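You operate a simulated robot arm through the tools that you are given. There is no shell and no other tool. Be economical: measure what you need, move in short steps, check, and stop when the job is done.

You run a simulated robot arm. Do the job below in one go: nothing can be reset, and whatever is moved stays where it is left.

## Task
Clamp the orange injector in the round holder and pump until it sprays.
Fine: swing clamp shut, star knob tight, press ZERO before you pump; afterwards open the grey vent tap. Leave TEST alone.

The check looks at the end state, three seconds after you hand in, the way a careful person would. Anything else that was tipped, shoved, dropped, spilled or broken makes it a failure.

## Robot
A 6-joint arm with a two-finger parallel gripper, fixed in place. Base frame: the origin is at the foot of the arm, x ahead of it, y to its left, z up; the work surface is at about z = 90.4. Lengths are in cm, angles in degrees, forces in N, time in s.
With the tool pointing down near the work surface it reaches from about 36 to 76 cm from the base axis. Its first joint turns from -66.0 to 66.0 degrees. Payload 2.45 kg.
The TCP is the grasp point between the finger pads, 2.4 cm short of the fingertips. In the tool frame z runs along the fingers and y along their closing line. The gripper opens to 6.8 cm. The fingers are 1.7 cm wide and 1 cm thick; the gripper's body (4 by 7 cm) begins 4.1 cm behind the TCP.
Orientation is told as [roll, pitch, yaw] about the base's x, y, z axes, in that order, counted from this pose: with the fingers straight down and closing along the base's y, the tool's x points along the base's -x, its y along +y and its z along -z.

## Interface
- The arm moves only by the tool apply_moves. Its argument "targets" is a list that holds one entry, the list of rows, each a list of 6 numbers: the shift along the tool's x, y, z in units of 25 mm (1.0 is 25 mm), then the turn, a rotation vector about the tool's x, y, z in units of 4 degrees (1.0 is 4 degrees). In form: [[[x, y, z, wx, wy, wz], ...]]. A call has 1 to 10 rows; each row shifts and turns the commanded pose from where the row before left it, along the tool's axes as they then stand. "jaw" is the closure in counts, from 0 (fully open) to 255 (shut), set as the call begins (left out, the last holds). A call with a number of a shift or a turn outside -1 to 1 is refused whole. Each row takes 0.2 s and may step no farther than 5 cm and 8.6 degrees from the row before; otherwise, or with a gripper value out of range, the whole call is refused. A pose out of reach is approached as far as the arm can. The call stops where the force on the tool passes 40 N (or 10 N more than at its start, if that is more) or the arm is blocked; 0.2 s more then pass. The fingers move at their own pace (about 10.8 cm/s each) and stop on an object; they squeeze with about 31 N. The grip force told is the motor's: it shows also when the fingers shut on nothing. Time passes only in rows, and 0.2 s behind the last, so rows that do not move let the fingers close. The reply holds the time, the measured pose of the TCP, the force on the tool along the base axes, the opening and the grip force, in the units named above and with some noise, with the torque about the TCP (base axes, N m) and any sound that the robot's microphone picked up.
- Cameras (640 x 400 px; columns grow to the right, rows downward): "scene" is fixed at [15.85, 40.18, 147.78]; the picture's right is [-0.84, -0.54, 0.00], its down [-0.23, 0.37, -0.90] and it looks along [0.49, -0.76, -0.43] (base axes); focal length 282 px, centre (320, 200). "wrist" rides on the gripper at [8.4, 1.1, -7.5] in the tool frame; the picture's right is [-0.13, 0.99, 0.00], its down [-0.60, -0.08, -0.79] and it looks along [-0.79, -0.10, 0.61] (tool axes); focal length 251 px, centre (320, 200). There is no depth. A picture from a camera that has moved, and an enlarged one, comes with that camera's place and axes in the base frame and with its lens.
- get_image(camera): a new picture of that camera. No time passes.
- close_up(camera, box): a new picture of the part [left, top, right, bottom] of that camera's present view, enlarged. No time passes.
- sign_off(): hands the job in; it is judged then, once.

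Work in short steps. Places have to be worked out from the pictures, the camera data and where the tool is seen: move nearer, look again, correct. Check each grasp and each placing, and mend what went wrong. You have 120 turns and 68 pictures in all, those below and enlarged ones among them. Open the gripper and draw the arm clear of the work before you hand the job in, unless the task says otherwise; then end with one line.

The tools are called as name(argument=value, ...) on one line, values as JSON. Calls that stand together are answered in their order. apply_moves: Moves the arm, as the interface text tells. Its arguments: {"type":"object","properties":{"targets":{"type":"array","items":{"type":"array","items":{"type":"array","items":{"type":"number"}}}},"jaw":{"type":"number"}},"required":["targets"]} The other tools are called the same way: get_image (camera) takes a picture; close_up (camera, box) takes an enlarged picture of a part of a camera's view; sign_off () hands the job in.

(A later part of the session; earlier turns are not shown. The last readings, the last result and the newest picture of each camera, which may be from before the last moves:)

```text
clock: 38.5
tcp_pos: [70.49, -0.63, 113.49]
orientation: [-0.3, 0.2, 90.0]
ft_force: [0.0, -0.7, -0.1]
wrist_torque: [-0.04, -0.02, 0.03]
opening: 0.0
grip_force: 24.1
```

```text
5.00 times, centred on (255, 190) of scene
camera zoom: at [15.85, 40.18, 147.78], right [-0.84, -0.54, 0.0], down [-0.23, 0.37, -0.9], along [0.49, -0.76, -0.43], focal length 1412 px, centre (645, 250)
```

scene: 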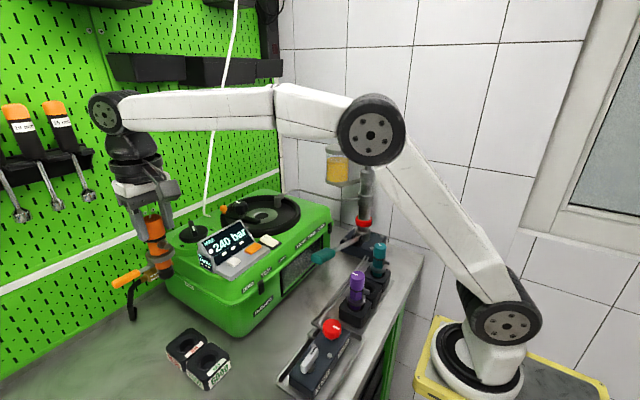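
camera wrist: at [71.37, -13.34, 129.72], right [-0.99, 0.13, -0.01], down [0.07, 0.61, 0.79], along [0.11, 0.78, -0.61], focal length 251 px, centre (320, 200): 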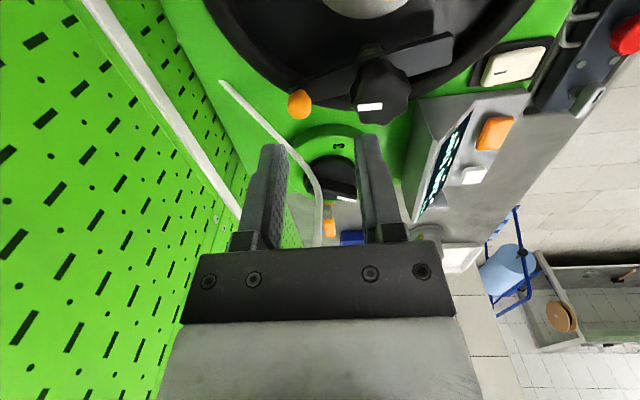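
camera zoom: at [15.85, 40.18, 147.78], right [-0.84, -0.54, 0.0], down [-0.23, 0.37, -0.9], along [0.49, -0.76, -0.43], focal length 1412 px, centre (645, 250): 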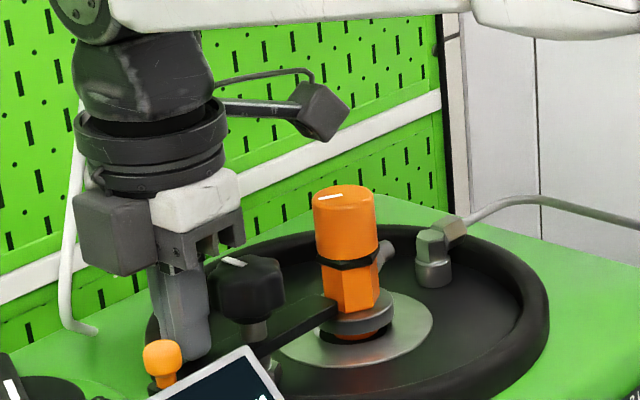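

The handle now sits at about (69.4,1.5), so the bar points nearly at the injector. I back off, rise and view it from above.

apply_moves(targets=[[[0, -0.4, 0, 0, 0, 0], [0, 0, -1, 0, 0, 0], [0, 0, -1, 0, 0, 0], [0.6, 0, -1, 0, 0, 0], [0.8, 0.3, -0.3, 0, 0, 0], [0.8, 0.4, 0, 0, 0, 0]]])

close_up(camera="wrist", box=[180, 0, 460, 180])

```text
clock: 39.9
tcp_pos: [69.75, -6.3, 121.46]
orientation: [-0.2, 0.2, 90.0]
ft_force: [-1.1, 0.6, 0.0]
wrist_torque: [0.02, -0.02, 0.02]
opening: 0.04
grip_force: 23.2
```

```text
2.22 times, centred on (320, 90) of wrist
camera zoom: at [68.42, -14.71, 128.98], right [-0.99, 0.13, 0.0], down [0.08, 0.61, 0.79], along [0.11, 0.78, -0.61], focal length 559 px, centre (320, 444)
```

zoom: 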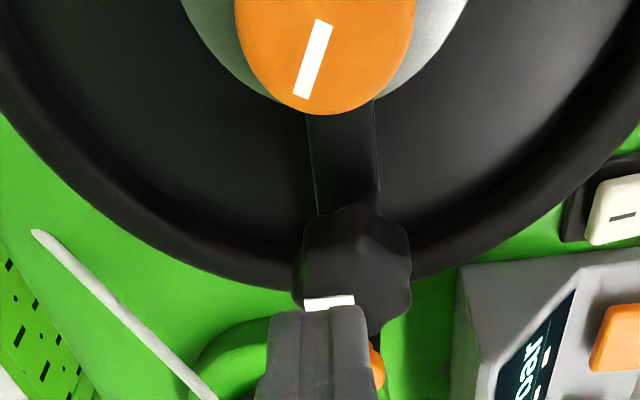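

The bar points at the injector axis and lies on the flange side; clamp is shut. The knob is at about (68.85,-4.9); I open the jaw, centre over it and check.

apply_moves(targets=[[[-0.56, 0.36, 0, 0, 0, 0], [0, 0, 0.4, 0, 0, 0], [0, 0, 0.4, 0, 0, 0]]], jaw=40)

close_up(camera="wrist", box=[200, 40, 440, 220])

close_up(camera="scene", box=[210, 160, 290, 220])

```text
clock: 40.7
tcp_pos: [68.65, -4.82, 119.54]
orientation: [-0.3, 0.2, 90.0]
ft_force: [0.4, -0.5, -0.7]
wrist_torque: [0.0, -0.04, 0.0]
opening: 5.71
grip_force: 0.1
```

```text
2.22 times, centred on (320, 130) of wrist
camera zoom: at [67.44, -13.23, 127.0], right [-0.99, 0.13, 0.0], down [0.08, 0.61, 0.79], along [0.11, 0.78, -0.61], focal length 559 px, centre (320, 356)
```

zoom: 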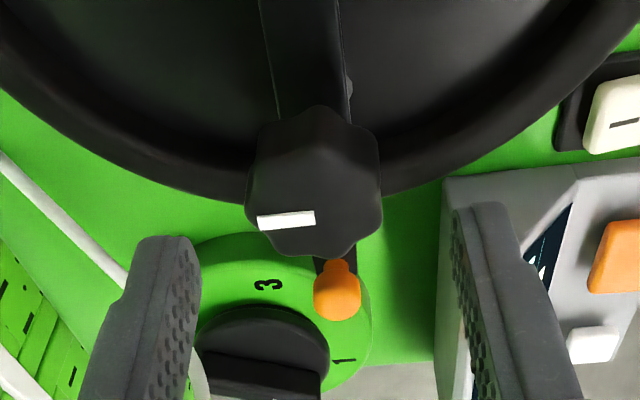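

```text
6.67 times, centred on (250, 190) of scene
camera zoom: at [15.85, 40.18, 147.78], right [-0.84, -0.54, 0.0], down [-0.23, 0.37, -0.9], along [0.49, -0.76, -0.43], focal length 1882 px, centre (787, 267)
```

zoom: 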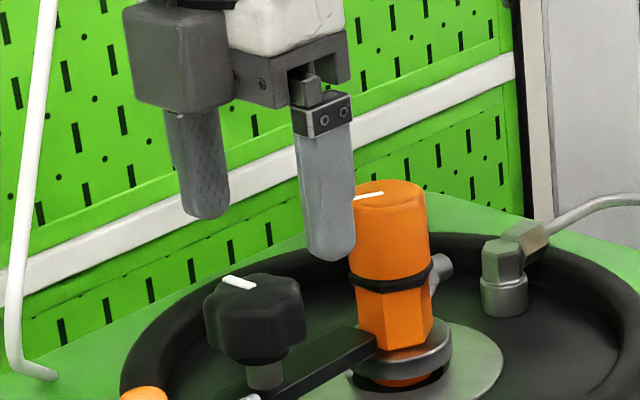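

Knob ≈(68.9,-4.5). I shift slightly and lower around it to z≈115.2.

apply_moves(targets=[[[-0.14, -0.08, 0.4, 0, 0, 0], [0, 0, 0.4, 0, 0, 0], [0, 0, 0.4, 0, 0, 0], [0, 0, 0.3, 0, 0, 0], [0, 0, 0.2, 0, 0, 0]]])

close_up(camera="scene", box=[210, 160, 290, 220])

close_up(camera="wrist", box=[200, 60, 440, 240])

```text
clock: 41.9
tcp_pos: [69.11, -4.43, 115.41]
orientation: [-0.2, 0.2, 90.0]
ft_force: [0.4, 0.2, -1.0]
wrist_torque: [0.02, -0.02, -0.01]
opening: 5.75
grip_force: 0.1
```

```text
6.67 times, centred on (250, 190) of scene
camera zoom: at [15.85, 40.18, 147.78], right [-0.84, -0.54, 0.0], down [-0.23, 0.37, -0.9], along [0.49, -0.76, -0.43], focal length 1882 px, centre (787, 267)
```

zoom: 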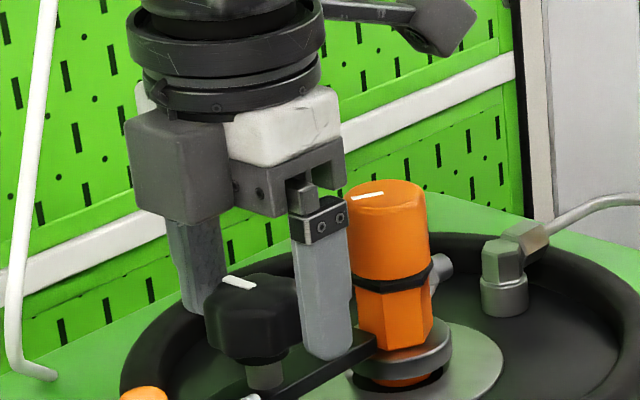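

```text
2.22 times, centred on (320, 150) of wrist
camera zoom: at [67.82, -12.83, 122.81], right [-0.99, 0.13, 0.0], down [0.08, 0.61, 0.79], along [0.11, 0.78, -0.61], focal length 559 px, centre (320, 311)
```

zoom: 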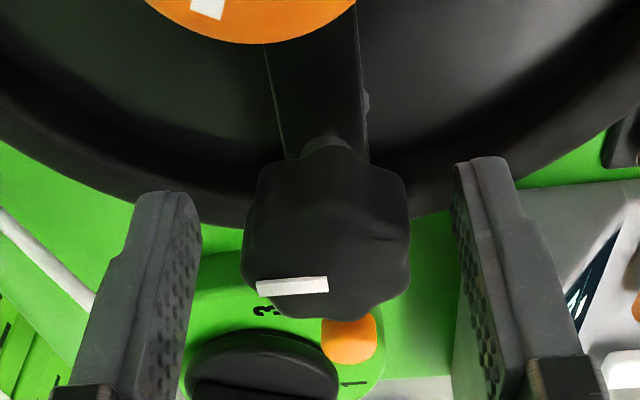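

The knob is centred between the pads. I close on it and begin turning clockwise (20°) to feel it.

apply_moves(targets=[[[0, 0, 0, 0, 0, 0], [0, 0, 0, 0, 0, 0], [0, 0, 0, 0, 0, 0]]], jaw=255)

apply_moves(targets=[[[0, 0, 0, 0, 0, 1], [0, 0, 0, 0, 0, 1], [0, 0, 0, 0, 0, 1], [0, 0, 0, 0, 0, 1], [0, 0, 0, 0, 0, 1]]])

close_up(camera="scene", box=[210, 160, 290, 220])

```text
clock: 42.7
tcp_pos: [69.01, -4.38, 115.38]
orientation: [-0.1, 0.2, 90.1]
ft_force: [-10.2, 0.3, 2.0]
wrist_torque: [-0.07, 0.97, 0.08]
opening: 3.61
grip_force: 45.0
```

```text
clock: 43.9
tcp_pos: [68.83, -4.38, 115.39]
orientation: [0.0, 0.1, 69.8]
ft_force: [-27.6, 2.9, 0.1]
wrist_torque: [-0.52, -0.17, 0.13]
opening: 3.59
grip_force: 44.8
```

```text
6.67 times, centred on (250, 190) of scene
camera zoom: at [15.76, 40.2, 147.78], right [-0.84, -0.54, 0.0], down [-0.23, 0.37, -0.9], along [0.49, -0.76, -0.43], focal length 1882 px, centre (787, 267)
```

zoom: 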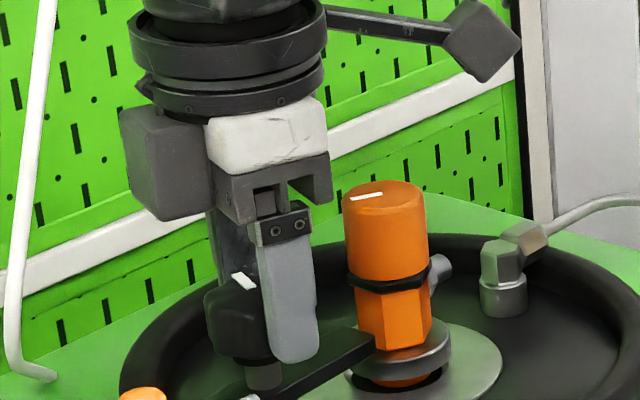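

The knob turns with the gripper, but there is a 27 N side load: the knob's axis lies a bit toward -x. I shift the command by 0.3 cm to relieve it.

apply_moves(targets=[[[0.04, 0.11, 0, 0, 0, 0], [0, 0, 0, 0, 0, 0]]])

```text
clock: 44.5
tcp_pos: [68.8, -4.32, 115.34]
orientation: [-0.5, 0.0, 69.9]
ft_force: [7.2, 1.9, -1.1]
wrist_torque: [0.06, 0.96, -0.05]
opening: 3.59
grip_force: 45.4
```

Load relieved. I keep turning clockwise.

apply_moves(targets=[[[0, 0, 0, 0, 0, 1], [0, 0, 0, 0, 0, 1], [0, 0, 0, 0, 0, 1], [0, 0, 0, 0, 0, 1], [0, 0, 0, 0, 0, 1], [0, 0, 0, 0, 0, 1], [0, 0, 0, 0, 0, 1], [0, 0, 0, 0, 0, 1], [0, 0, 0, 0, 0, 1], [0, 0, 0, 0, 0, 1]]])

apply_moves(targets=[[[0, 0, 0, 0, 0, 1], [0, 0, 0, 0, 0, 1], [0, 0, 0, 0, 0, 1], [0, 0, 0, 0, 0, 1], [0, 0, 0, 0, 0, 1], [0, 0, 0, 0, 0, 1], [0, 0, 0, 0, 0, 1], [0, 0, 0, 0, 0, 1], [0, 0, 0, 0, 0, 1], [0, 0, 0, 0, 0, 1]]])

```text
clock: 46.7
tcp_pos: [68.65, -4.04, 115.34]
orientation: [0.0, 0.0, 30.0]
ft_force: [-25.4, 24.3, 1.1]
wrist_torque: [0.27, -0.56, 0.18]
opening: 3.58
grip_force: 45.1
```

```text
clock: 47.9
tcp_pos: [68.54, -3.88, 115.29]
orientation: [0.2, 0.3, 11.5]
ft_force: [-7.3, 7.0, 5.0]
wrist_torque: [-0.38, 0.45, 0.01]
opening: 3.61
grip_force: 45.3
stopped in row 5: the force on the tool passed its limit at 46 N (the readings are from after the stop); the commanded pose is now the measured one
```

The turn stopped on a side load, not on torque. I check whether the knob follows.

close_up(camera="scene", box=[210, 160, 290, 220])

```text
6.67 times, centred on (250, 190) of scene
camera zoom: at [15.83, 40.2, 147.78], right [-0.84, -0.54, 0.0], down [-0.23, 0.37, -0.9], along [0.49, -0.76, -0.43], focal length 1882 px, centre (787, 267)
```

zoom: 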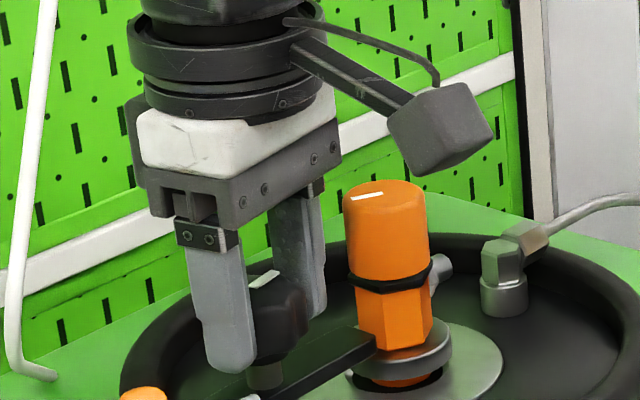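

The knob follows (its mark turned). I continue in shorter chunks.

apply_moves(targets=[[[0, 0, 0, 0, 0, 1], [0, 0, 0, 0, 0, 1], [0, 0, 0, 0, 0, 1], [0, 0, 0, 0, 0, 1], [0, 0, 0, 0, 0, 1], [0, 0, 0, 0, 0, 1]]])

```text
clock: 49.3
tcp_pos: [68.49, -3.75, 115.18]
orientation: [0.1, 0.5, -12.6]
ft_force: [-23.6, 26.0, 1.4]
wrist_torque: [-0.35, -0.62, 0.1]
opening: 3.63
grip_force: 45.2
```

Grip is ~0.5 cm eccentric; I relieve the side load and turn about the knob's own axis by adding a small shift per row.

apply_moves(targets=[[[0.09, 0.06, 0, 0, 0, 0], [-0.003, 0.015, 0, 0, 0, 1], [-0.003, 0.015, 0, 0, 0, 1], [-0.003, 0.015, 0, 0, 0, 1], [-0.003, 0.015, 0, 0, 0, 1], [-0.003, 0.015, 0, 0, 0, 1], [-0.003, 0.015, 0, 0, 0, 1], [-0.003, 0.015, 0, 0, 0, 1], [-0.003, 0.015, 0, 0, 0, 1]]])

```text
clock: 51.3
tcp_pos: [68.6, -3.55, 115.25]
orientation: [0.0, 0.3, -44.8]
ft_force: [6.1, 16.7, 0.4]
wrist_torque: [0.39, -0.4, 0.8]
opening: 3.65
grip_force: 44.6
```

Torque rises to 0.8 N m: it is tightening. A few more degrees.

apply_moves(targets=[[[0, 0.03, 0, 0, 0, 1], [0, 0.015, 0, 0, 0, 1], [0, 0.015, 0, 0, 0, 1]]])

```text
clock: 52.1
tcp_pos: [68.76, -3.39, 115.21]
orientation: [-0.2, 0.2, -56.6]
ft_force: [8.6, 11.9, 3.0]
wrist_torque: [0.54, -0.3, 0.9]
opening: 3.59
grip_force: 44.8
```

I check whether the knob still follows or the pads slip.

close_up(camera="scene", box=[225, 180, 275, 220])

apply_moves(targets=[[[0, 0.015, 0, 0, 0, 1], [0, 0.015, 0, 0, 0, 1], [0, 0.015, 0, 0, 0, 1]]])

close_up(camera="scene", box=[225, 180, 275, 220])

```text
10.00 times, centred on (250, 200) of scene
camera zoom: at [15.88, 40.22, 147.76], right [-0.84, -0.54, 0.0], down [-0.23, 0.37, -0.9], along [0.49, -0.76, -0.43], focal length 2823 px, centre (1020, 200)
```

zoom: 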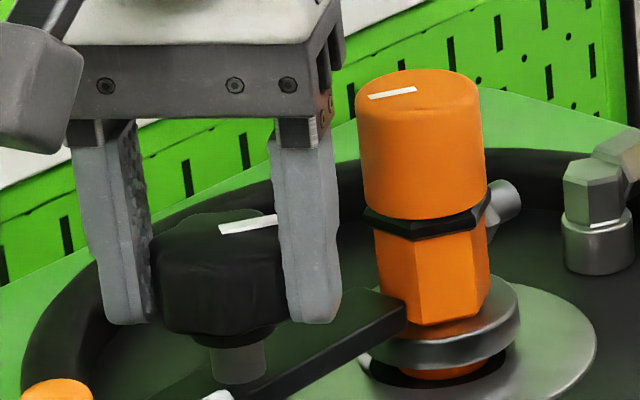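

```text
clock: 52.9
tcp_pos: [68.85, -3.42, 115.26]
orientation: [-0.2, 0.2, -68.9]
ft_force: [6.3, 4.4, 1.2]
wrist_torque: [0.53, -0.64, 0.81]
opening: 3.7
grip_force: 44.8
```

```text
10.00 times, centred on (250, 200) of scene
camera zoom: at [15.87, 40.2, 147.77], right [-0.84, -0.54, 0.0], down [-0.23, 0.37, -0.9], along [0.49, -0.76, -0.43], focal length 2823 px, centre (1020, 200)
```

zoom: 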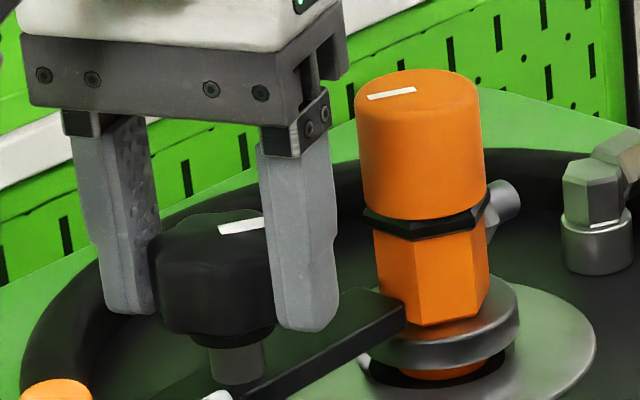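

The knob no longer turns while the gripper slips at ~0.9 N m: it is tight. I release, rise, and turn the tool back toward yaw 0.

apply_moves(targets=[[[0, 0, 0, 0, 0, 0], [0, 0, 0, 0, 0, 0], [0, 0, -0.5, 0, 0, 0], [0, 0, -0.8, 0, 0, 0], [0, 0, -1, 0, 0, 0], [0, 0, -1, 0, 0, -1], [0, 0, -1, 0, 0, -1], [0, 0, 0, 0, 0, -1], [0, 0, 0, 0, 0, -1], [0, 0, 0, 0, 0, -1]]], jaw=40)

apply_moves(targets=[[[0, 0, 0, 0, 0, -1], [0, 0, 0, 0, 0, -1], [0, 0, 0, 0, 0, -1], [0, 0, 0, 0, 0, -1], [0, 0, 0, 0, 0, -1], [0, 0, 0, 0, 0, -1], [0, 0, 0, 0, 0, -1], [0, 0, 0, 0, 0, -1], [0, 0, 0, 0, 0, -1], [0, 0, 0, 0, 0, -1]]])

apply_moves(targets=[[[0.8, 0.3, -0.5, 0, 0, -1], [0.8, 0.3, 0, 0, 0, -1], [1, 0.4, 0, 0, 0, 0], [1, 0.4, 0, 0, 0, 0], [1, 0.4, 0, 0, 0, 0], [1, 0.4, 0, 0, 0, 0]]], jaw=255)

get_image(camera="wrist")

```text
clock: 55.1
tcp_pos: [68.9, -3.38, 125.92]
orientation: [-0.1, 0.2, -48.8]
ft_force: [-0.3, -0.3, 0.8]
wrist_torque: [0.01, 0.01, 0.01]
opening: 5.74
grip_force: 0.2
```

```text
clock: 57.3
tcp_pos: [68.85, -3.4, 126.08]
orientation: [0.1, 0.3, -8.6]
ft_force: [0.7, 0.5, -0.1]
wrist_torque: [0.03, 0.02, 0.01]
opening: 5.71
grip_force: 0.1
```

```text
clock: 58.7
tcp_pos: [54.89, 2.53, 127.49]
orientation: [0.1, 0.3, -0.8]
ft_force: [-1.3, 0.6, 0.0]
wrist_torque: [0.03, -0.01, 0.01]
opening: 0.0
grip_force: 23.9
```

```text
17 pictures are left
camera wrist: at [46.48, 3.57, 135.03], right [0.14, 0.99, 0.0], down [0.61, -0.09, 0.79], along [0.78, -0.11, -0.61], focal length 251 px, centre (320, 200)
```

wrist: 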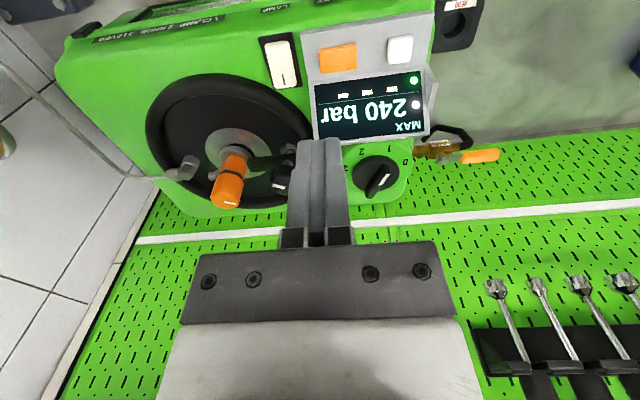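

A green lamp came on at the display. The white ZERO button reads at about (57.3,9.4,110.3). I go above it with shut fingers.

apply_moves(targets=[[[-0.3, 0.9, 0, 0, 0, 0], [-0.3, 0.9, 0, 0, 0, 0], [-0.37, 0.95, 0.5, 0, 0, 0], [0, 0, 1, 0, 0, 0], [0, 0, 1, 0, 0, 0], [0, 0, 1, 0, 0, 0], [0, 0, 1, 0, 0, 0], [0, 0, 0.3, 0, 0, 0]]])

close_up(camera="wrist", box=[200, 40, 440, 220])

```text
clock: 60.5
tcp_pos: [57.71, 9.62, 115.25]
orientation: [0.0, 0.2, -0.6]
ft_force: [0.9, -0.3, -1.0]
wrist_torque: [0.01, -0.02, -0.04]
opening: 0.0
grip_force: 23.5
```

```text
2.22 times, centred on (320, 130) of wrist
camera zoom: at [49.06, 10.63, 122.75], right [0.14, 0.99, 0.0], down [0.61, -0.09, 0.79], along [0.78, -0.11, -0.61], focal length 559 px, centre (320, 356)
```

zoom: 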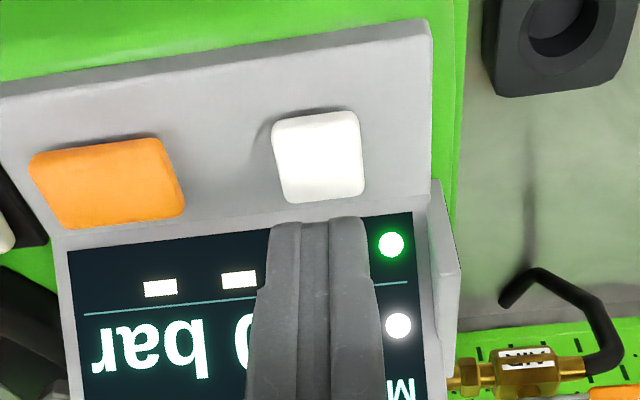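

Button centre ≈(56.7,9.5). I shift 1 cm toward the base and press down in small steps.

apply_moves(targets=[[[0.4, -0.03, 0, 0, 0, 0], [0, 0, 0.4, 0, 0, 0], [0, 0, 0.2, 0, 0, 0], [0, 0, 0.1, 0, 0, 0], [0, 0, 0.1, 0, 0, 0], [0, 0, 0.06, 0, 0, 0], [0, 0, 0.06, 0, 0, 0]]])

```text
clock: 62.1
tcp_pos: [56.62, 9.56, 113.0]
orientation: [0.2, 0.4, -0.7]
ft_force: [0.0, 0.3, 0.0]
wrist_torque: [0.01, -0.01, 0.0]
opening: 0.0
grip_force: 23.4
```

No contact at tip z≈110.6; continuing.

apply_moves(targets=[[[0, 0, 0.06, 0, 0, 0], [0, 0, 0.06, 0, 0, 0], [0, 0, 0.06, 0, 0, 0], [0, 0, 0.06, 0, 0, 0], [0, 0, 0.06, 0, 0, 0]]])

```text
clock: 63.3
tcp_pos: [56.55, 9.52, 112.35]
orientation: [0.2, 0.3, -0.7]
ft_force: [-0.2, 1.6, 1.9]
wrist_torque: [0.01, -0.01, 0.01]
opening: 0.0
grip_force: 23.9
heard: click
```

A click: ZERO pressed. I rise and check the display.

apply_moves(targets=[[[0, 0, -0.5, 0, 0, 0], [0.3, 0, -1, 0, 0, 0], [0.5, 0, -1, 0, 0, 0], [1, 0, -1, 0, 0, 0], [1, 0, -0.5, 0, 0, 0]]])

get_image(camera="scene")

```text
clock: 64.5
tcp_pos: [49.56, 9.51, 122.21]
orientation: [0.2, 0.2, -0.7]
ft_force: [-0.5, 0.4, 0.0]
wrist_torque: [-0.02, 0.0, -0.03]
opening: 0.0
grip_force: 23.6
```

```text
15 pictures are left
```

scene: 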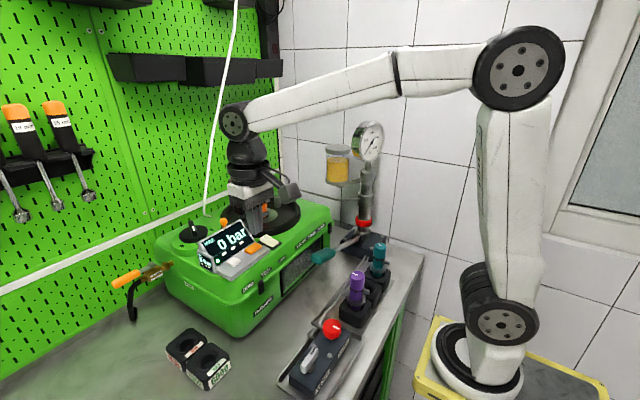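

Display shows 0 bar. Pump lever: teal handle centre ≈(47.4,-10.3,103.3), pivot ≈(46.2,-31.2,98.3). I move above the handle and turn the tool to yaw -90 so the fingers close along x.

apply_moves(targets=[[[0.1, -0.9, 0, 0, 0, 0], [0.1, -0.9, 0, 0, 0, 0], [0.1, -0.9, 0, 0, 0, 0], [0.1, -0.9, 0, 0, 0, 0], [0.1, -0.9, 0, 0, 0, 0], [0.1, -0.9, 0, 0, 0, 0], [0.1, -0.9, 0, 0, 0, 0], [0.1, -0.9, 0, 0, 0, 0], [0.1, -0.7, 0, 0, 0, 0]]], jaw=60)

apply_moves(targets=[[[0, 0, 0, 0, 0, 1], [0, 0, 0, 0, 0, 1], [0, 0, 0, 0, 0, 1], [0, 0, 0, 0, 0, 1], [0, 0, 0, 0, 0, 1], [0, 0, 0, 0, 0, 1], [0, 0, 0, 0, 0, 1], [0, 0, 0, 0, 0, 1], [0, 0, 0, 0, 0, 1], [0, 0, 0, 0, 0, 1]]])

apply_moves(targets=[[[0, 0, 0, 0, 0, 1], [0, 0, 0, 0, 0, 1], [0, 0, 0, 0, 0, 1], [0, 0, 0, 0, 0, 1], [0, 0, 0, 0, 0, 1], [0, 0, 0, 0, 0, 1], [0, 0, 0, 0, 0, 1], [0, 0, 0, 0, 0, 1], [0, 0, 0, 0, 0, 1], [0, 0, 0, 0, 0, 1]]])

apply_moves(targets=[[[0, 0, 0.7, 0, 0, 1], [0, 0, 0.7, 0, 0, 1], [0, 0, 0.7, 0, 0, 0.3], [0, 0, 0.7, 0, 0, 0]]])

get_image(camera="wrist")

```text
clock: 66.5
tcp_pos: [47.03, -10.34, 122.28]
orientation: [0.1, 0.3, -0.7]
ft_force: [0.2, 0.4, -0.5]
wrist_torque: [0.04, 0.01, -0.02]
opening: 5.18
grip_force: 0.1
```

```text
clock: 68.7
tcp_pos: [47.05, -10.12, 122.22]
orientation: [-0.2, 0.2, -40.8]
ft_force: [-0.2, -0.1, 0.5]
wrist_torque: [0.03, 0.02, 0.02]
opening: 5.21
grip_force: 0.1
```

```text
clock: 70.9
tcp_pos: [47.14, -10.31, 122.29]
orientation: [-0.1, 0.2, -80.8]
ft_force: [0.1, 0.0, 0.1]
wrist_torque: [-0.01, 0.0, 0.02]
opening: 5.22
grip_force: 0.1
```

```text
clock: 71.9
tcp_pos: [47.17, -10.21, 115.18]
orientation: [-0.3, 0.1, -90.0]
ft_force: [-0.2, 0.1, 0.1]
wrist_torque: [0.01, 0.0, 0.04]
opening: 5.18
grip_force: 0.1
```

```text
14 pictures are left
camera wrist: at [48.12, -1.9, 122.62], right [0.99, -0.13, 0.0], down [-0.08, -0.61, 0.79], along [-0.1, -0.79, -0.61], focal length 251 px, centre (320, 200)
```

wrist: 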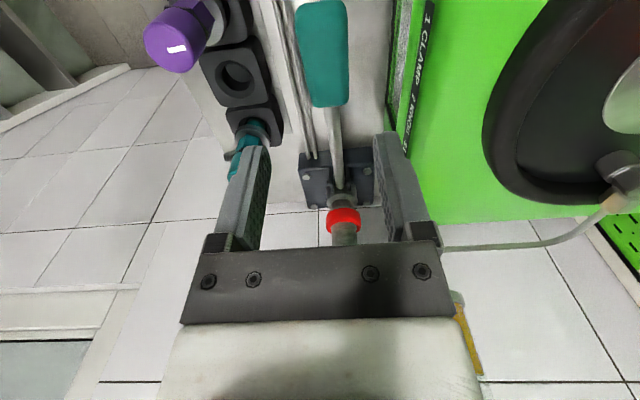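

The handle lies centred between the fingers. I lower to grip height z≈103.5.

apply_moves(targets=[[[0, 0.04, 0.9, 0, 0, 0], [0, 0, 0.9, 0, 0, 0], [0, 0, 0.9, 0, 0, 0], [0, 0, 0.9, 0, 0, 0], [0, 0, 0.6, 0, 0, 0], [0, 0, 0.45, 0, 0, 0]]])

get_image(camera="wrist")

```text
clock: 73.3
tcp_pos: [47.23, -10.11, 103.64]
orientation: [-0.3, 0.2, -89.8]
ft_force: [-0.7, -0.4, -0.6]
wrist_torque: [0.01, 0.03, 0.03]
opening: 5.21
grip_force: 0.0
```

```text
13 pictures are left
camera wrist: at [48.25, -1.88, 111.06], right [0.99, -0.13, 0.0], down [-0.07, -0.61, 0.79], along [-0.1, -0.79, -0.61], focal length 251 px, centre (320, 200)
```

wrist: 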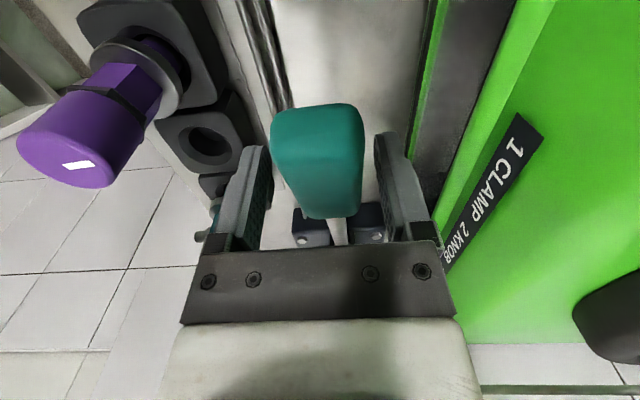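

The handle sits between the pads. I close and try a first gentle down stroke of 2.5 cm along its arc.

apply_moves(targets=[[[0, 0, 0, 0, 0, 0], [0, 0, 0, 0, 0, 0], [0, 0, 0, 0, 0, 0]]], jaw=255)

apply_moves(targets=[[[0.05, 0, 0.2, 0, 0, 0], [0.045, 0, 0.2, 0, 0, 0], [0.04, 0, 0.2, 0, 0, 0], [0.035, 0, 0.2, 0, 0, 0], [0.03, 0, 0.2, 0, 0, 0]]])

```text
clock: 74.1
tcp_pos: [47.47, -10.14, 103.63]
orientation: [0.1, 0.1, -89.9]
ft_force: [24.8, 2.5, -17.0]
wrist_torque: [0.25, -0.38, -0.12]
opening: 3.38
grip_force: 44.8
```

```text
clock: 75.3
tcp_pos: [47.51, -9.64, 101.26]
orientation: [0.1, 0.1, -90.0]
ft_force: [25.5, 17.0, 10.2]
wrist_torque: [-1.27, 0.29, -0.35]
opening: 3.36
grip_force: 44.6
```

The handle pulls toward +x and wants to tilt with the lever. I relieve both: shift +0.2 cm in x and tilt the tool 6° with the lever.

apply_moves(targets=[[[0.03, 0.08, 0, 0, -0.8, 0], [0.03, 0, 0, 0, -0.8, 0], [0, 0, 0, 0, 0, 0]]])

```text
clock: 76.1
tcp_pos: [47.5, -9.64, 101.05]
orientation: [-0.1, -6.3, -90.0]
ft_force: [22.9, 1.0, -5.5]
wrist_torque: [1.49, 0.18, -0.2]
opening: 3.37
grip_force: 45.2
```

Balanced enough. I continue the down stroke with a lesser tilt, watching the force.

apply_moves(targets=[[[0.03, 0.08, 0.2, 0, -0.1, 0], [0.02, 0, 0.2, 0, -0.15, 0], [0.02, 0, 0.2, 0, -0.2, 0], [0.02, 0, 0.2, 0, -0.3, 0], [0.02, 0, 0.2, 0, -0.3, 0]]])

```text
clock: 77.4
tcp_pos: [47.52, -9.19, 98.71]
orientation: [-0.3, -10.1, -89.8]
ft_force: [-0.2, 10.8, 4.8]
wrist_torque: [-0.65, 0.46, -0.18]
opening: 3.38
grip_force: 44.9
stopped in row 5: the force on the tool passed its limit at 42 N (the readings are from after the stop); the commanded pose is now the measured one
```

The stroke stopped at z=98.7, perhaps the lever's end stop. I check the gauge and display.

close_up(camera="scene", box=[190, 110, 400, 270])

```text
2.50 times, centred on (295, 190) of scene
camera zoom: at [15.85, 40.22, 147.77], right [-0.84, -0.54, 0.0], down [-0.23, 0.37, -0.9], along [0.49, -0.76, -0.43], focal length 706 px, centre (382, 225)
```

zoom: 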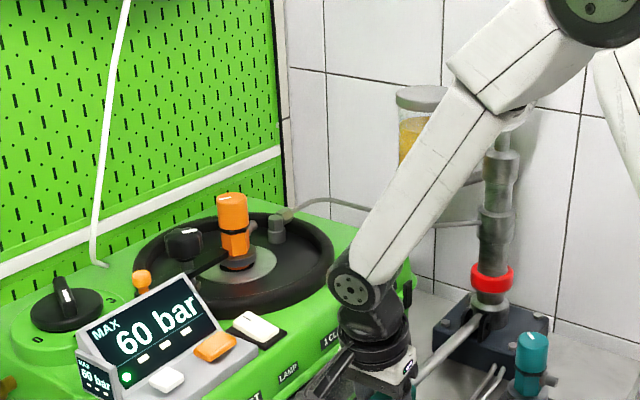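

60 bar: the pump works. I bring the lever back up along its arc.

apply_moves(targets=[[[-0.078, 0, -0.392, 0, 0.5, 0], [-0.075, 0, -0.392, 0, 0.5, 0], [-0.07, 0, -0.392, 0, 0.5, 0], [-0.07, 0, -0.392, 0, 0.5, 0], [-0.07, 0, -0.392, 0, 0.5, 0]]])

```text
clock: 78.4
tcp_pos: [47.46, -9.85, 102.54]
orientation: [-0.3, -2.7, -90.0]
ft_force: [-0.5, -11.5, -3.5]
wrist_torque: [0.34, -0.45, 0.11]
opening: 3.37
grip_force: 44.8
stopped in row 5: the force on the tool passed its limit at 44 N (the readings are from after the stop); the commanded pose is now the measured one
```

I go on up with a bit more -y.

apply_moves(targets=[[[-0.08, 0, -0.2, 0, 0.25, 0], [-0.07, 0, -0.2, 0, 0.3, 0]]])

```text
clock: 79.0
tcp_pos: [47.63, -10.19, 103.5]
orientation: [-0.4, -0.4, -89.9]
ft_force: [4.3, -4.0, -16.5]
wrist_torque: [-1.2, -0.83, -0.39]
opening: 3.38
grip_force: 45.0
```

Top stop reached. Second down stroke.

apply_moves(targets=[[[0.1, 0, 0.39, 0, -0.5, 0], [0.095, 0, 0.39, 0, -0.5, 0], [0.085, 0, 0.39, 0, -0.5, 0], [0.08, 0, 0.39, 0, -0.55, 0], [0.07, 0, 0.35, 0, -0.5, 0]]])

```text
clock: 80.3
tcp_pos: [47.46, -9.15, 98.55]
orientation: [-0.3, -10.5, -89.8]
ft_force: [-1.9, 11.9, 6.6]
wrist_torque: [-0.74, -0.07, -0.22]
opening: 3.35
grip_force: 45.4
stopped in row 5: the force on the tool passed its limit at 41 N (the readings are from after the stop); the commanded pose is now the measured one
```

Full stroke. Up and down again.

apply_moves(targets=[[[-0.085, 0, -0.39, 0, 0.53, 0], [-0.09, 0, -0.39, 0, 0.53, 0], [-0.09, 0, -0.39, 0, 0.53, 0], [-0.095, 0, -0.39, 0, 0.53, 0], [-0.1, 0, -0.38, 0, 0.5, 0]]])

apply_moves(targets=[[[0.1, 0, 0.39, 0, -0.5, 0], [0.095, 0, 0.39, 0, -0.5, 0], [0.085, 0, 0.39, 0, -0.5, 0], [0.08, 0, 0.39, 0, -0.55, 0], [0.07, 0, 0.35, 0, -0.5, 0]]])

close_up(camera="scene", box=[190, 110, 400, 270])

```text
clock: 81.5
tcp_pos: [47.57, -10.13, 103.46]
orientation: [-0.5, -0.1, -89.9]
ft_force: [-7.5, -35.8, -16.4]
wrist_torque: [0.98, -0.37, 0.45]
opening: 3.36
grip_force: 44.8
```

```text
clock: 82.7
tcp_pos: [47.54, -9.1, 98.67]
orientation: [-0.4, -10.1, -89.9]
ft_force: [-3.6, -18.2, 5.4]
wrist_torque: [-1.47, -0.28, -0.03]
opening: 3.4
grip_force: 45.1
```

```text
2.50 times, centred on (295, 190) of scene
camera zoom: at [15.83, 40.13, 147.79], right [-0.84, -0.54, 0.0], down [-0.23, 0.37, -0.9], along [0.49, -0.76, -0.43], focal length 706 px, centre (382, 225)
```

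zoom: 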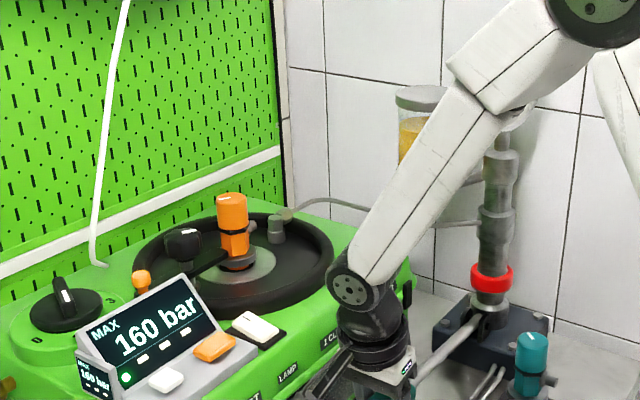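

160 bar after three strokes. I continue, correcting the y offset slightly.

apply_moves(targets=[[[-0.15, 0, -0.39, 0, 0.53, 0], [-0.1, 0, -0.39, 0, 0.53, 0], [-0.09, 0, -0.39, 0, 0.53, 0], [-0.095, 0, -0.39, 0, 0.53, 0], [-0.1, 0, -0.38, 0, 0.45, 0]]])

apply_moves(targets=[[[0.1, 0, 0.39, 0, -0.5, 0], [0.095, 0, 0.39, 0, -0.5, 0], [0.085, 0, 0.39, 0, -0.5, 0], [0.08, 0, 0.39, 0, -0.55, 0], [0.07, 0, 0.36, 0, -0.5, 0]]])

```text
clock: 84.1
tcp_pos: [47.49, -10.04, 103.51]
orientation: [-0.6, 0.0, -89.9]
ft_force: [0.0, -7.8, -7.2]
wrist_torque: [0.8, -0.48, 0.08]
opening: 3.42
grip_force: 45.3
stopped in row 5: the force on the tool passed its limit at 41 N (the readings are from after the stop); the commanded pose is now the measured one
```

```text
clock: 85.3
tcp_pos: [47.41, -9.02, 98.67]
orientation: [-0.5, -10.2, -89.7]
ft_force: [3.5, 31.1, 7.7]
wrist_torque: [-0.78, -0.17, -0.66]
opening: 3.38
grip_force: 45.5
```

Next stroke pair, then look at the display.

apply_moves(targets=[[[-0.03, 0, -0.39, 0, 0.53, 0], [-0.09, 0, -0.39, 0, 0.53, 0], [-0.09, 0, -0.39, 0, 0.53, 0], [-0.095, 0, -0.39, 0, 0.53, 0], [-0.1, 0, -0.38, 0, 0.45, 0]]])

apply_moves(targets=[[[0.1, 0, 0.39, 0, -0.5, 0], [0.095, 0, 0.39, 0, -0.5, 0], [0.085, 0, 0.39, 0, -0.5, 0], [0.08, 0, 0.39, 0, -0.55, 0], [0.06, 0, 0.36, 0, -0.5, 0]]])

close_up(camera="scene", box=[190, 180, 330, 290])

```text
clock: 86.5
tcp_pos: [47.55, -10.02, 103.57]
orientation: [-0.7, -0.1, -89.8]
ft_force: [0.4, -37.0, -17.4]
wrist_torque: [0.49, -0.82, 0.19]
opening: 3.39
grip_force: 45.0
```

```text
clock: 87.7
tcp_pos: [47.56, -8.96, 98.74]
orientation: [-0.3, -10.0, -89.8]
ft_force: [9.1, -12.1, 6.2]
wrist_torque: [-1.42, -0.29, -0.69]
opening: 3.38
grip_force: 44.8
```

```text
3.64 times, centred on (260, 235) of scene
camera zoom: at [15.87, 40.15, 147.79], right [-0.84, -0.54, 0.0], down [-0.23, 0.37, -0.9], along [0.49, -0.76, -0.44], focal length 1027 px, centre (538, 73)
```

zoom: 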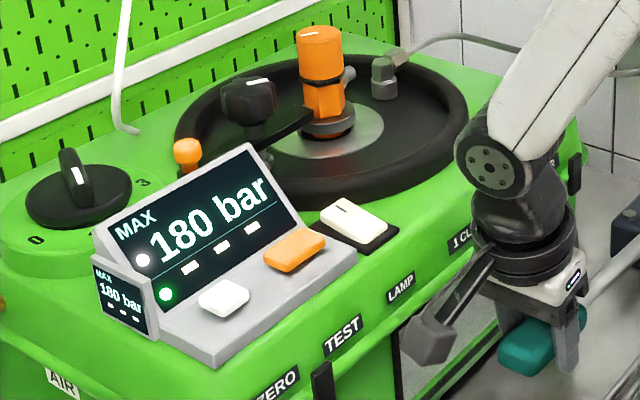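

MAX reads 180 bar after five strokes, suggesting the injector opened at 180. I make one more stroke to confirm it no longer rises.

apply_moves(targets=[[[-0.12, 0, -0.39, 0, 0.53, 0], [-0.1, 0, -0.39, 0, 0.53, 0], [-0.09, 0, -0.39, 0, 0.53, 0], [-0.095, 0, -0.39, 0, 0.53, 0], [-0.1, 0, -0.38, 0, 0.45, 0]]])

apply_moves(targets=[[[0.1, 0, 0.39, 0, -0.5, 0], [0.095, 0, 0.39, 0, -0.5, 0], [0.085, 0, 0.39, 0, -0.5, 0], [0.08, 0, 0.39, 0, -0.55, 0], [0.06, 0, 0.34, 0, -0.5, 0]]])

get_image(camera="scene")

```text
clock: 89.1
tcp_pos: [47.51, -9.95, 103.56]
orientation: [-0.3, 0.0, -89.9]
ft_force: [5.5, -6.0, -10.5]
wrist_torque: [-0.04, -0.28, -0.12]
opening: 3.37
grip_force: 45.3
stopped in row 5: the force on the tool passed its limit at 41 N (the readings are from after the stop); the commanded pose is now the measured one
```

```text
clock: 90.5
tcp_pos: [47.6, -8.98, 98.8]
orientation: [-0.1, -10.1, -89.7]
ft_force: [1.9, 11.1, 5.2]
wrist_torque: [-0.57, 0.44, -0.26]
opening: 3.34
grip_force: 45.1
stopped in row 5: the force on the tool passed its limit at 41 N (the readings are from after the stop); the commanded pose is now the measured one
```

```text
9 pictures are left
```

scene: 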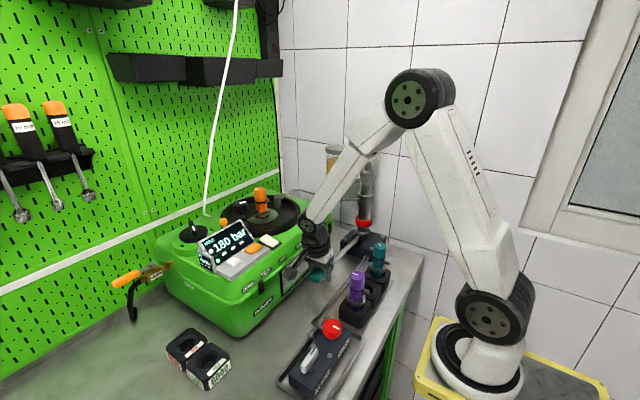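

MAX stays at 180 bar: the injector opens and sprays. I bring the lever back up to its rest and release it.

apply_moves(targets=[[[-0.1, 0, -0.39, 0, 0.53, 0], [-0.1, 0, -0.39, 0, 0.53, 0], [-0.09, 0, -0.39, 0, 0.53, 0], [-0.095, 0, -0.39, 0, 0.53, 0], [-0.09, 0, -0.3, 0, 0.45, 0]]])

apply_moves(targets=[[[0, 0, 0, 0, 0, 0], [0, 0, 0, 0, 0, 0], [0, 0, -0.5, 0, 0, 0], [0, 0, -1, 0, 0, 0], [0, 0, -1, 0, 0, 0], [0, 0, -1, 0, 0, 0], [0, 0, -1, 0, 0, 0]]], jaw=60)

apply_moves(targets=[[[0.9, -0.4, 0, 0, 0, 0], [0.9, -0.4, 0, 0, 0, 0], [0.9, -0.4, 0, 0, 0, 0], [0.9, -0.4, 0, 0, 0, 0], [0.9, -0.4, 0, 0, 0, 0], [0.9, -0.4, 0, 0, 0, 0], [0.9, -0.4, 0, 0, 0, 0], [0.9, -0.4, 0, 0, 0, 0], [0.5, -0.3, 0, 0, 0, 0]]])

get_image(camera="wrist")

```text
clock: 91.7
tcp_pos: [47.59, -9.93, 103.5]
orientation: [-0.2, 0.0, -89.7]
ft_force: [5.3, -24.0, -11.4]
wrist_torque: [0.93, 0.0, -0.68]
opening: 3.39
grip_force: 45.2
```

```text
clock: 93.3
tcp_pos: [47.41, -9.73, 114.74]
orientation: [-0.2, 0.1, -89.8]
ft_force: [0.0, -0.5, -0.4]
wrist_torque: [-0.01, -0.01, -0.01]
opening: 5.19
grip_force: 0.1
```

```text
clock: 95.3
tcp_pos: [38.64, 9.46, 114.98]
orientation: [-0.4, 0.1, -89.8]
ft_force: [0.6, 0.0, -0.2]
wrist_torque: [-0.01, 0.03, 0.02]
opening: 5.24
grip_force: 0.0
```

```text
8 pictures are left
camera wrist: at [39.71, 17.75, 122.44], right [0.99, -0.13, 0.0], down [-0.07, -0.61, 0.79], along [-0.1, -0.79, -0.61], focal length 251 px, centre (320, 200)
```

wrist: 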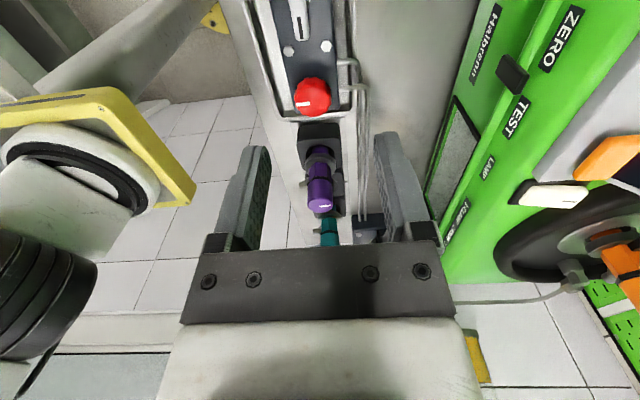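

The grey vent handle is at about (37.1,10.6,97). I move back and lower for a closer look at it.

apply_moves(targets=[[[0.8, -0.3, 0.8, 0, 0, 0], [0.8, -0.25, 0.8, 0, 0, 0], [0, 0, 0.6, 0, 0, 0]]])

close_up(camera="wrist", box=[220, 0, 420, 150])

```text
clock: 96.1
tcp_pos: [37.4, 13.35, 109.41]
orientation: [-0.2, 0.1, -89.8]
ft_force: [1.0, -0.3, 0.2]
wrist_torque: [0.03, 0.0, 0.03]
opening: 5.21
grip_force: 0.1
```

```text
2.67 times, centred on (320, 75) of wrist
camera zoom: at [38.24, 21.66, 116.94], right [0.99, -0.13, 0.0], down [-0.07, -0.61, 0.79], along [-0.1, -0.79, -0.61], focal length 670 px, centre (320, 533)
```

zoom: 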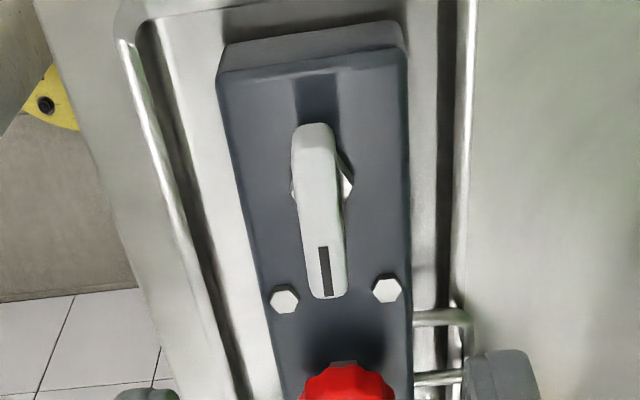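

The tap is a small flag handle lying along the block. I enlarge the scene view for its markings.

close_up(camera="scene", box=[280, 315, 360, 400])

```text
4.71 times, centred on (320, 358) of scene
camera zoom: at [15.85, 40.18, 147.78], right [-0.84, -0.54, 0.0], down [-0.23, 0.37, -0.9], along [0.49, -0.76, -0.43], focal length 1329 px, centre (320, -541)
```

zoom: 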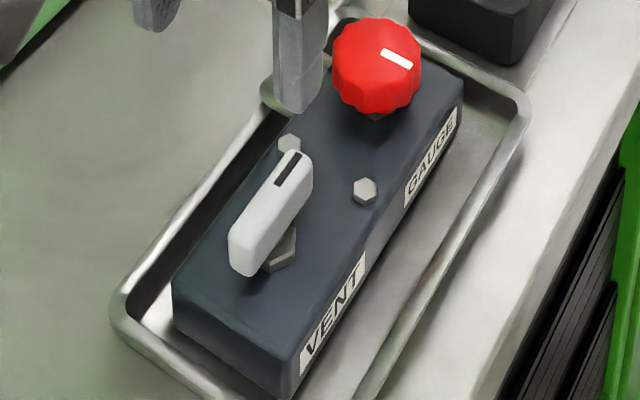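

Pivot and handle centre ≈(37,11.8), top z≈98. I lower over it with the fingers on both sides (x direction).

apply_moves(targets=[[[-0.3, -0.08, 0.6, 0, 0, 0], [-0.32, -0.08, 0.8, 0, 0, 0], [0, 0, 0.8, 0, 0, 0], [0, 0, 0.8, 0, 0, 0], [0, 0, 0.6, 0, 0, 0], [0, 0, 0.4, 0, 0, 0], [0, 0, 0.25, 0, 0, 0]]], jaw=110)

get_image(camera="wrist")

```text
clock: 97.7
tcp_pos: [36.88, 11.89, 98.72]
orientation: [-0.2, 0.0, -89.8]
ft_force: [0.1, 0.2, -0.6]
wrist_torque: [0.05, 0.0, -0.01]
opening: 3.85
grip_force: 0.1
```

```text
5 pictures are left
camera wrist: at [37.85, 20.13, 106.15], right [0.99, -0.13, 0.0], down [-0.07, -0.61, 0.79], along [-0.1, -0.79, -0.61], focal length 251 px, centre (320, 200)
```

wrist: 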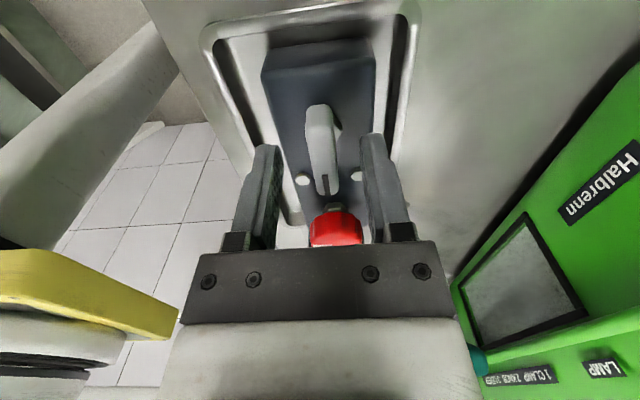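

Well centred. I lower 0.6 cm more for a good bite and close.

apply_moves(targets=[[[0, 0, 0.08, 0, 0, 0], [0, 0, 0.08, 0, 0, 0], [0, 0, 0.08, 0, 0, 0]]])

apply_moves(targets=[[[0, 0, 0, 0, 0, 0], [0, 0, 0, 0, 0, 0], [0, 0, 0, 0, 0, 0]]], jaw=255)

```text
clock: 98.5
tcp_pos: [36.78, 11.75, 98.11]
orientation: [-0.3, 0.1, -89.8]
ft_force: [-0.6, -0.2, -1.3]
wrist_torque: [0.0, 0.04, 0.01]
opening: 3.88
grip_force: 0.2
```

```text
clock: 99.3
tcp_pos: [37.0, 11.83, 98.22]
orientation: [0.0, 0.3, -89.9]
ft_force: [18.8, -3.3, -11.9]
wrist_torque: [0.15, -0.41, 0.1]
opening: 1.28
grip_force: 33.2
```

Handle gripped (1.28 cm). I relieve the x load and try turning counter-clockwise 20°.

apply_moves(targets=[[[0, 0.06, 0, 0, 0, 0], [0, 0, 0, 0, 0, -1], [0, 0, 0, 0, 0, -1], [0, 0, 0, 0, 0, -1], [0, 0, 0, 0, 0, -1], [0, 0, 0, 0, 0, -1]]])

```text
clock: 100.7
tcp_pos: [36.71, 11.94, 98.12]
orientation: [-0.6, 0.1, -69.7]
ft_force: [-17.2, -5.0, 26.1]
wrist_torque: [-0.04, -0.12, -0.13]
opening: 1.26
grip_force: 33.2
```

It turns freely. I ease the side loads and continue.

apply_moves(targets=[[[0.01, -0.05, -0.05, 0, 0, 0], [0, 0, 0, 0, 0, -1], [0, 0, 0, 0, 0, -1], [0, 0, 0, 0, 0, -1], [0, 0, 0, 0, 0, -1], [0, 0, 0, 0, 0, -1], [0, 0, 0, 0, 0, -1], [0, 0, 0, 0, 0, -1], [0, 0, 0, 0, 0, -1]]])

```text
clock: 102.7
tcp_pos: [36.4, 11.61, 98.09]
orientation: [-0.7, 0.7, -37.7]
ft_force: [-20.8, -22.2, -0.6]
wrist_torque: [-0.12, -0.13, -0.25]
opening: 1.29
grip_force: 33.4
```

Still turning; I ease again and go on to about yaw 0.

apply_moves(targets=[[[0.014, -0.1, 0, 0, 0, 0], [0, 0, 0, 0, 0, -1], [0, 0, 0, 0, 0, -1], [0, 0, 0, 0, 0, -1], [0, 0, 0, 0, 0, -1], [0, 0, 0, 0, 0, -1], [0, 0, 0, 0, 0, -1], [0, 0, 0, 0, 0, -1], [0, 0, 0, 0, 0, -1]]])

```text
clock: 104.1
tcp_pos: [36.4, 11.35, 98.22]
orientation: [-0.5, 0.7, -18.0]
ft_force: [0.7, -12.7, 6.4]
wrist_torque: [0.03, -0.43, -0.08]
opening: 1.28
grip_force: 33.1
stopped in row 7: the force on the tool passed its limit at 43 N (the readings are from after the stop); the commanded pose is now the measured one
```

Stopped on force at 72°; torque is still small, so I ease in y and continue.

apply_moves(targets=[[[0.02, -0.05, -0.02, 0, 0, 0], [0.01, -0.02, 0, 0, 0, -1], [0.01, -0.02, 0, 0, 0, -1], [0.01, -0.02, 0, 0, 0, -1], [0.01, -0.02, 0, 0, 0, -1]]])

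close_up(camera="scene", box=[190, 190, 360, 400])

```text
clock: 105.3
tcp_pos: [36.26, 11.23, 98.26]
orientation: [-0.2, 0.8, -1.9]
ft_force: [13.8, 3.8, -26.6]
wrist_torque: [0.21, -0.32, 0.0]
opening: 1.29
grip_force: 32.7
```

```text
1.90 times, centred on (275, 295) of scene
camera zoom: at [15.92, 40.2, 147.76], right [-0.84, -0.54, 0.0], down [-0.24, 0.37, -0.9], along [0.49, -0.76, -0.43], focal length 538 px, centre (406, 19)
```

zoom: 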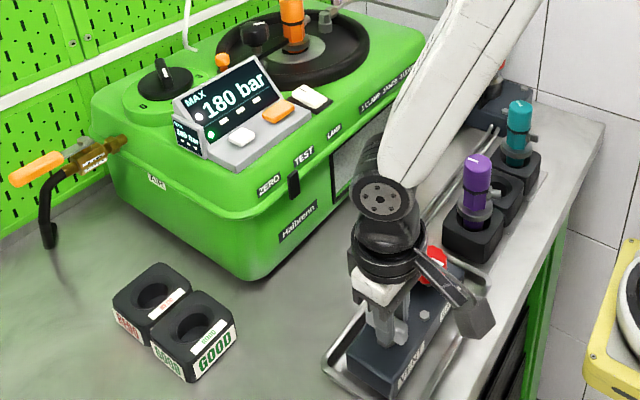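

Turned 88° with no stop felt. I try a few degrees more to find the end.

apply_moves(targets=[[[0, 0, 0, 0, 0, -0.5], [0, 0, 0, 0, 0, -0.5], [0, 0, 0, 0, 0, -0.5]]])

```text
clock: 106.1
tcp_pos: [36.19, 11.16, 98.15]
orientation: [-0.1, 0.8, 4.0]
ft_force: [11.9, -4.8, -11.9]
wrist_torque: [0.2, -0.36, -0.71]
opening: 1.39
grip_force: 33.6
```

Torque −0.7 N m: the end stop at 90° is reached. I release and draw up, then look.

apply_moves(targets=[[[0, 0, 0, 0, 0, 0], [0, 0, 0, 0, 0, 0], [0, 0, -0.4, 0, 0, 0], [0, 0, -0.8, 0, 0, 0], [0, 0, -1, 0, 0, 0], [-0.5, 0, -1, 0, 0, 0], [-0.7, 0, -1, 0, 0, 0], [-0.7, 0.5, -1, 0, 0, 0], [-0.7, 0.8, -1, 0, 0, 0], [-0.7, 0.8, -1, 0, 0, 0]]], jaw=100)

close_up(camera="scene", box=[270, 210, 400, 400])

```text
clock: 108.3
tcp_pos: [44.3, 17.13, 116.13]
orientation: [-0.2, 0.8, 4.0]
ft_force: [0.8, -0.1, 0.3]
wrist_torque: [0.0, -0.01, 0.0]
opening: 4.15
grip_force: 0.3
```

```text
2.11 times, centred on (335, 305) of scene
camera zoom: at [15.85, 40.18, 147.78], right [-0.84, -0.54, 0.0], down [-0.23, 0.37, -0.9], along [0.49, -0.76, -0.43], focal length 594 px, centre (288, -21)
```

zoom: 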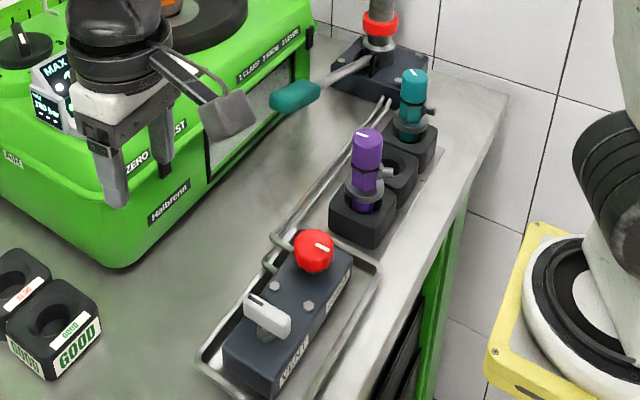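

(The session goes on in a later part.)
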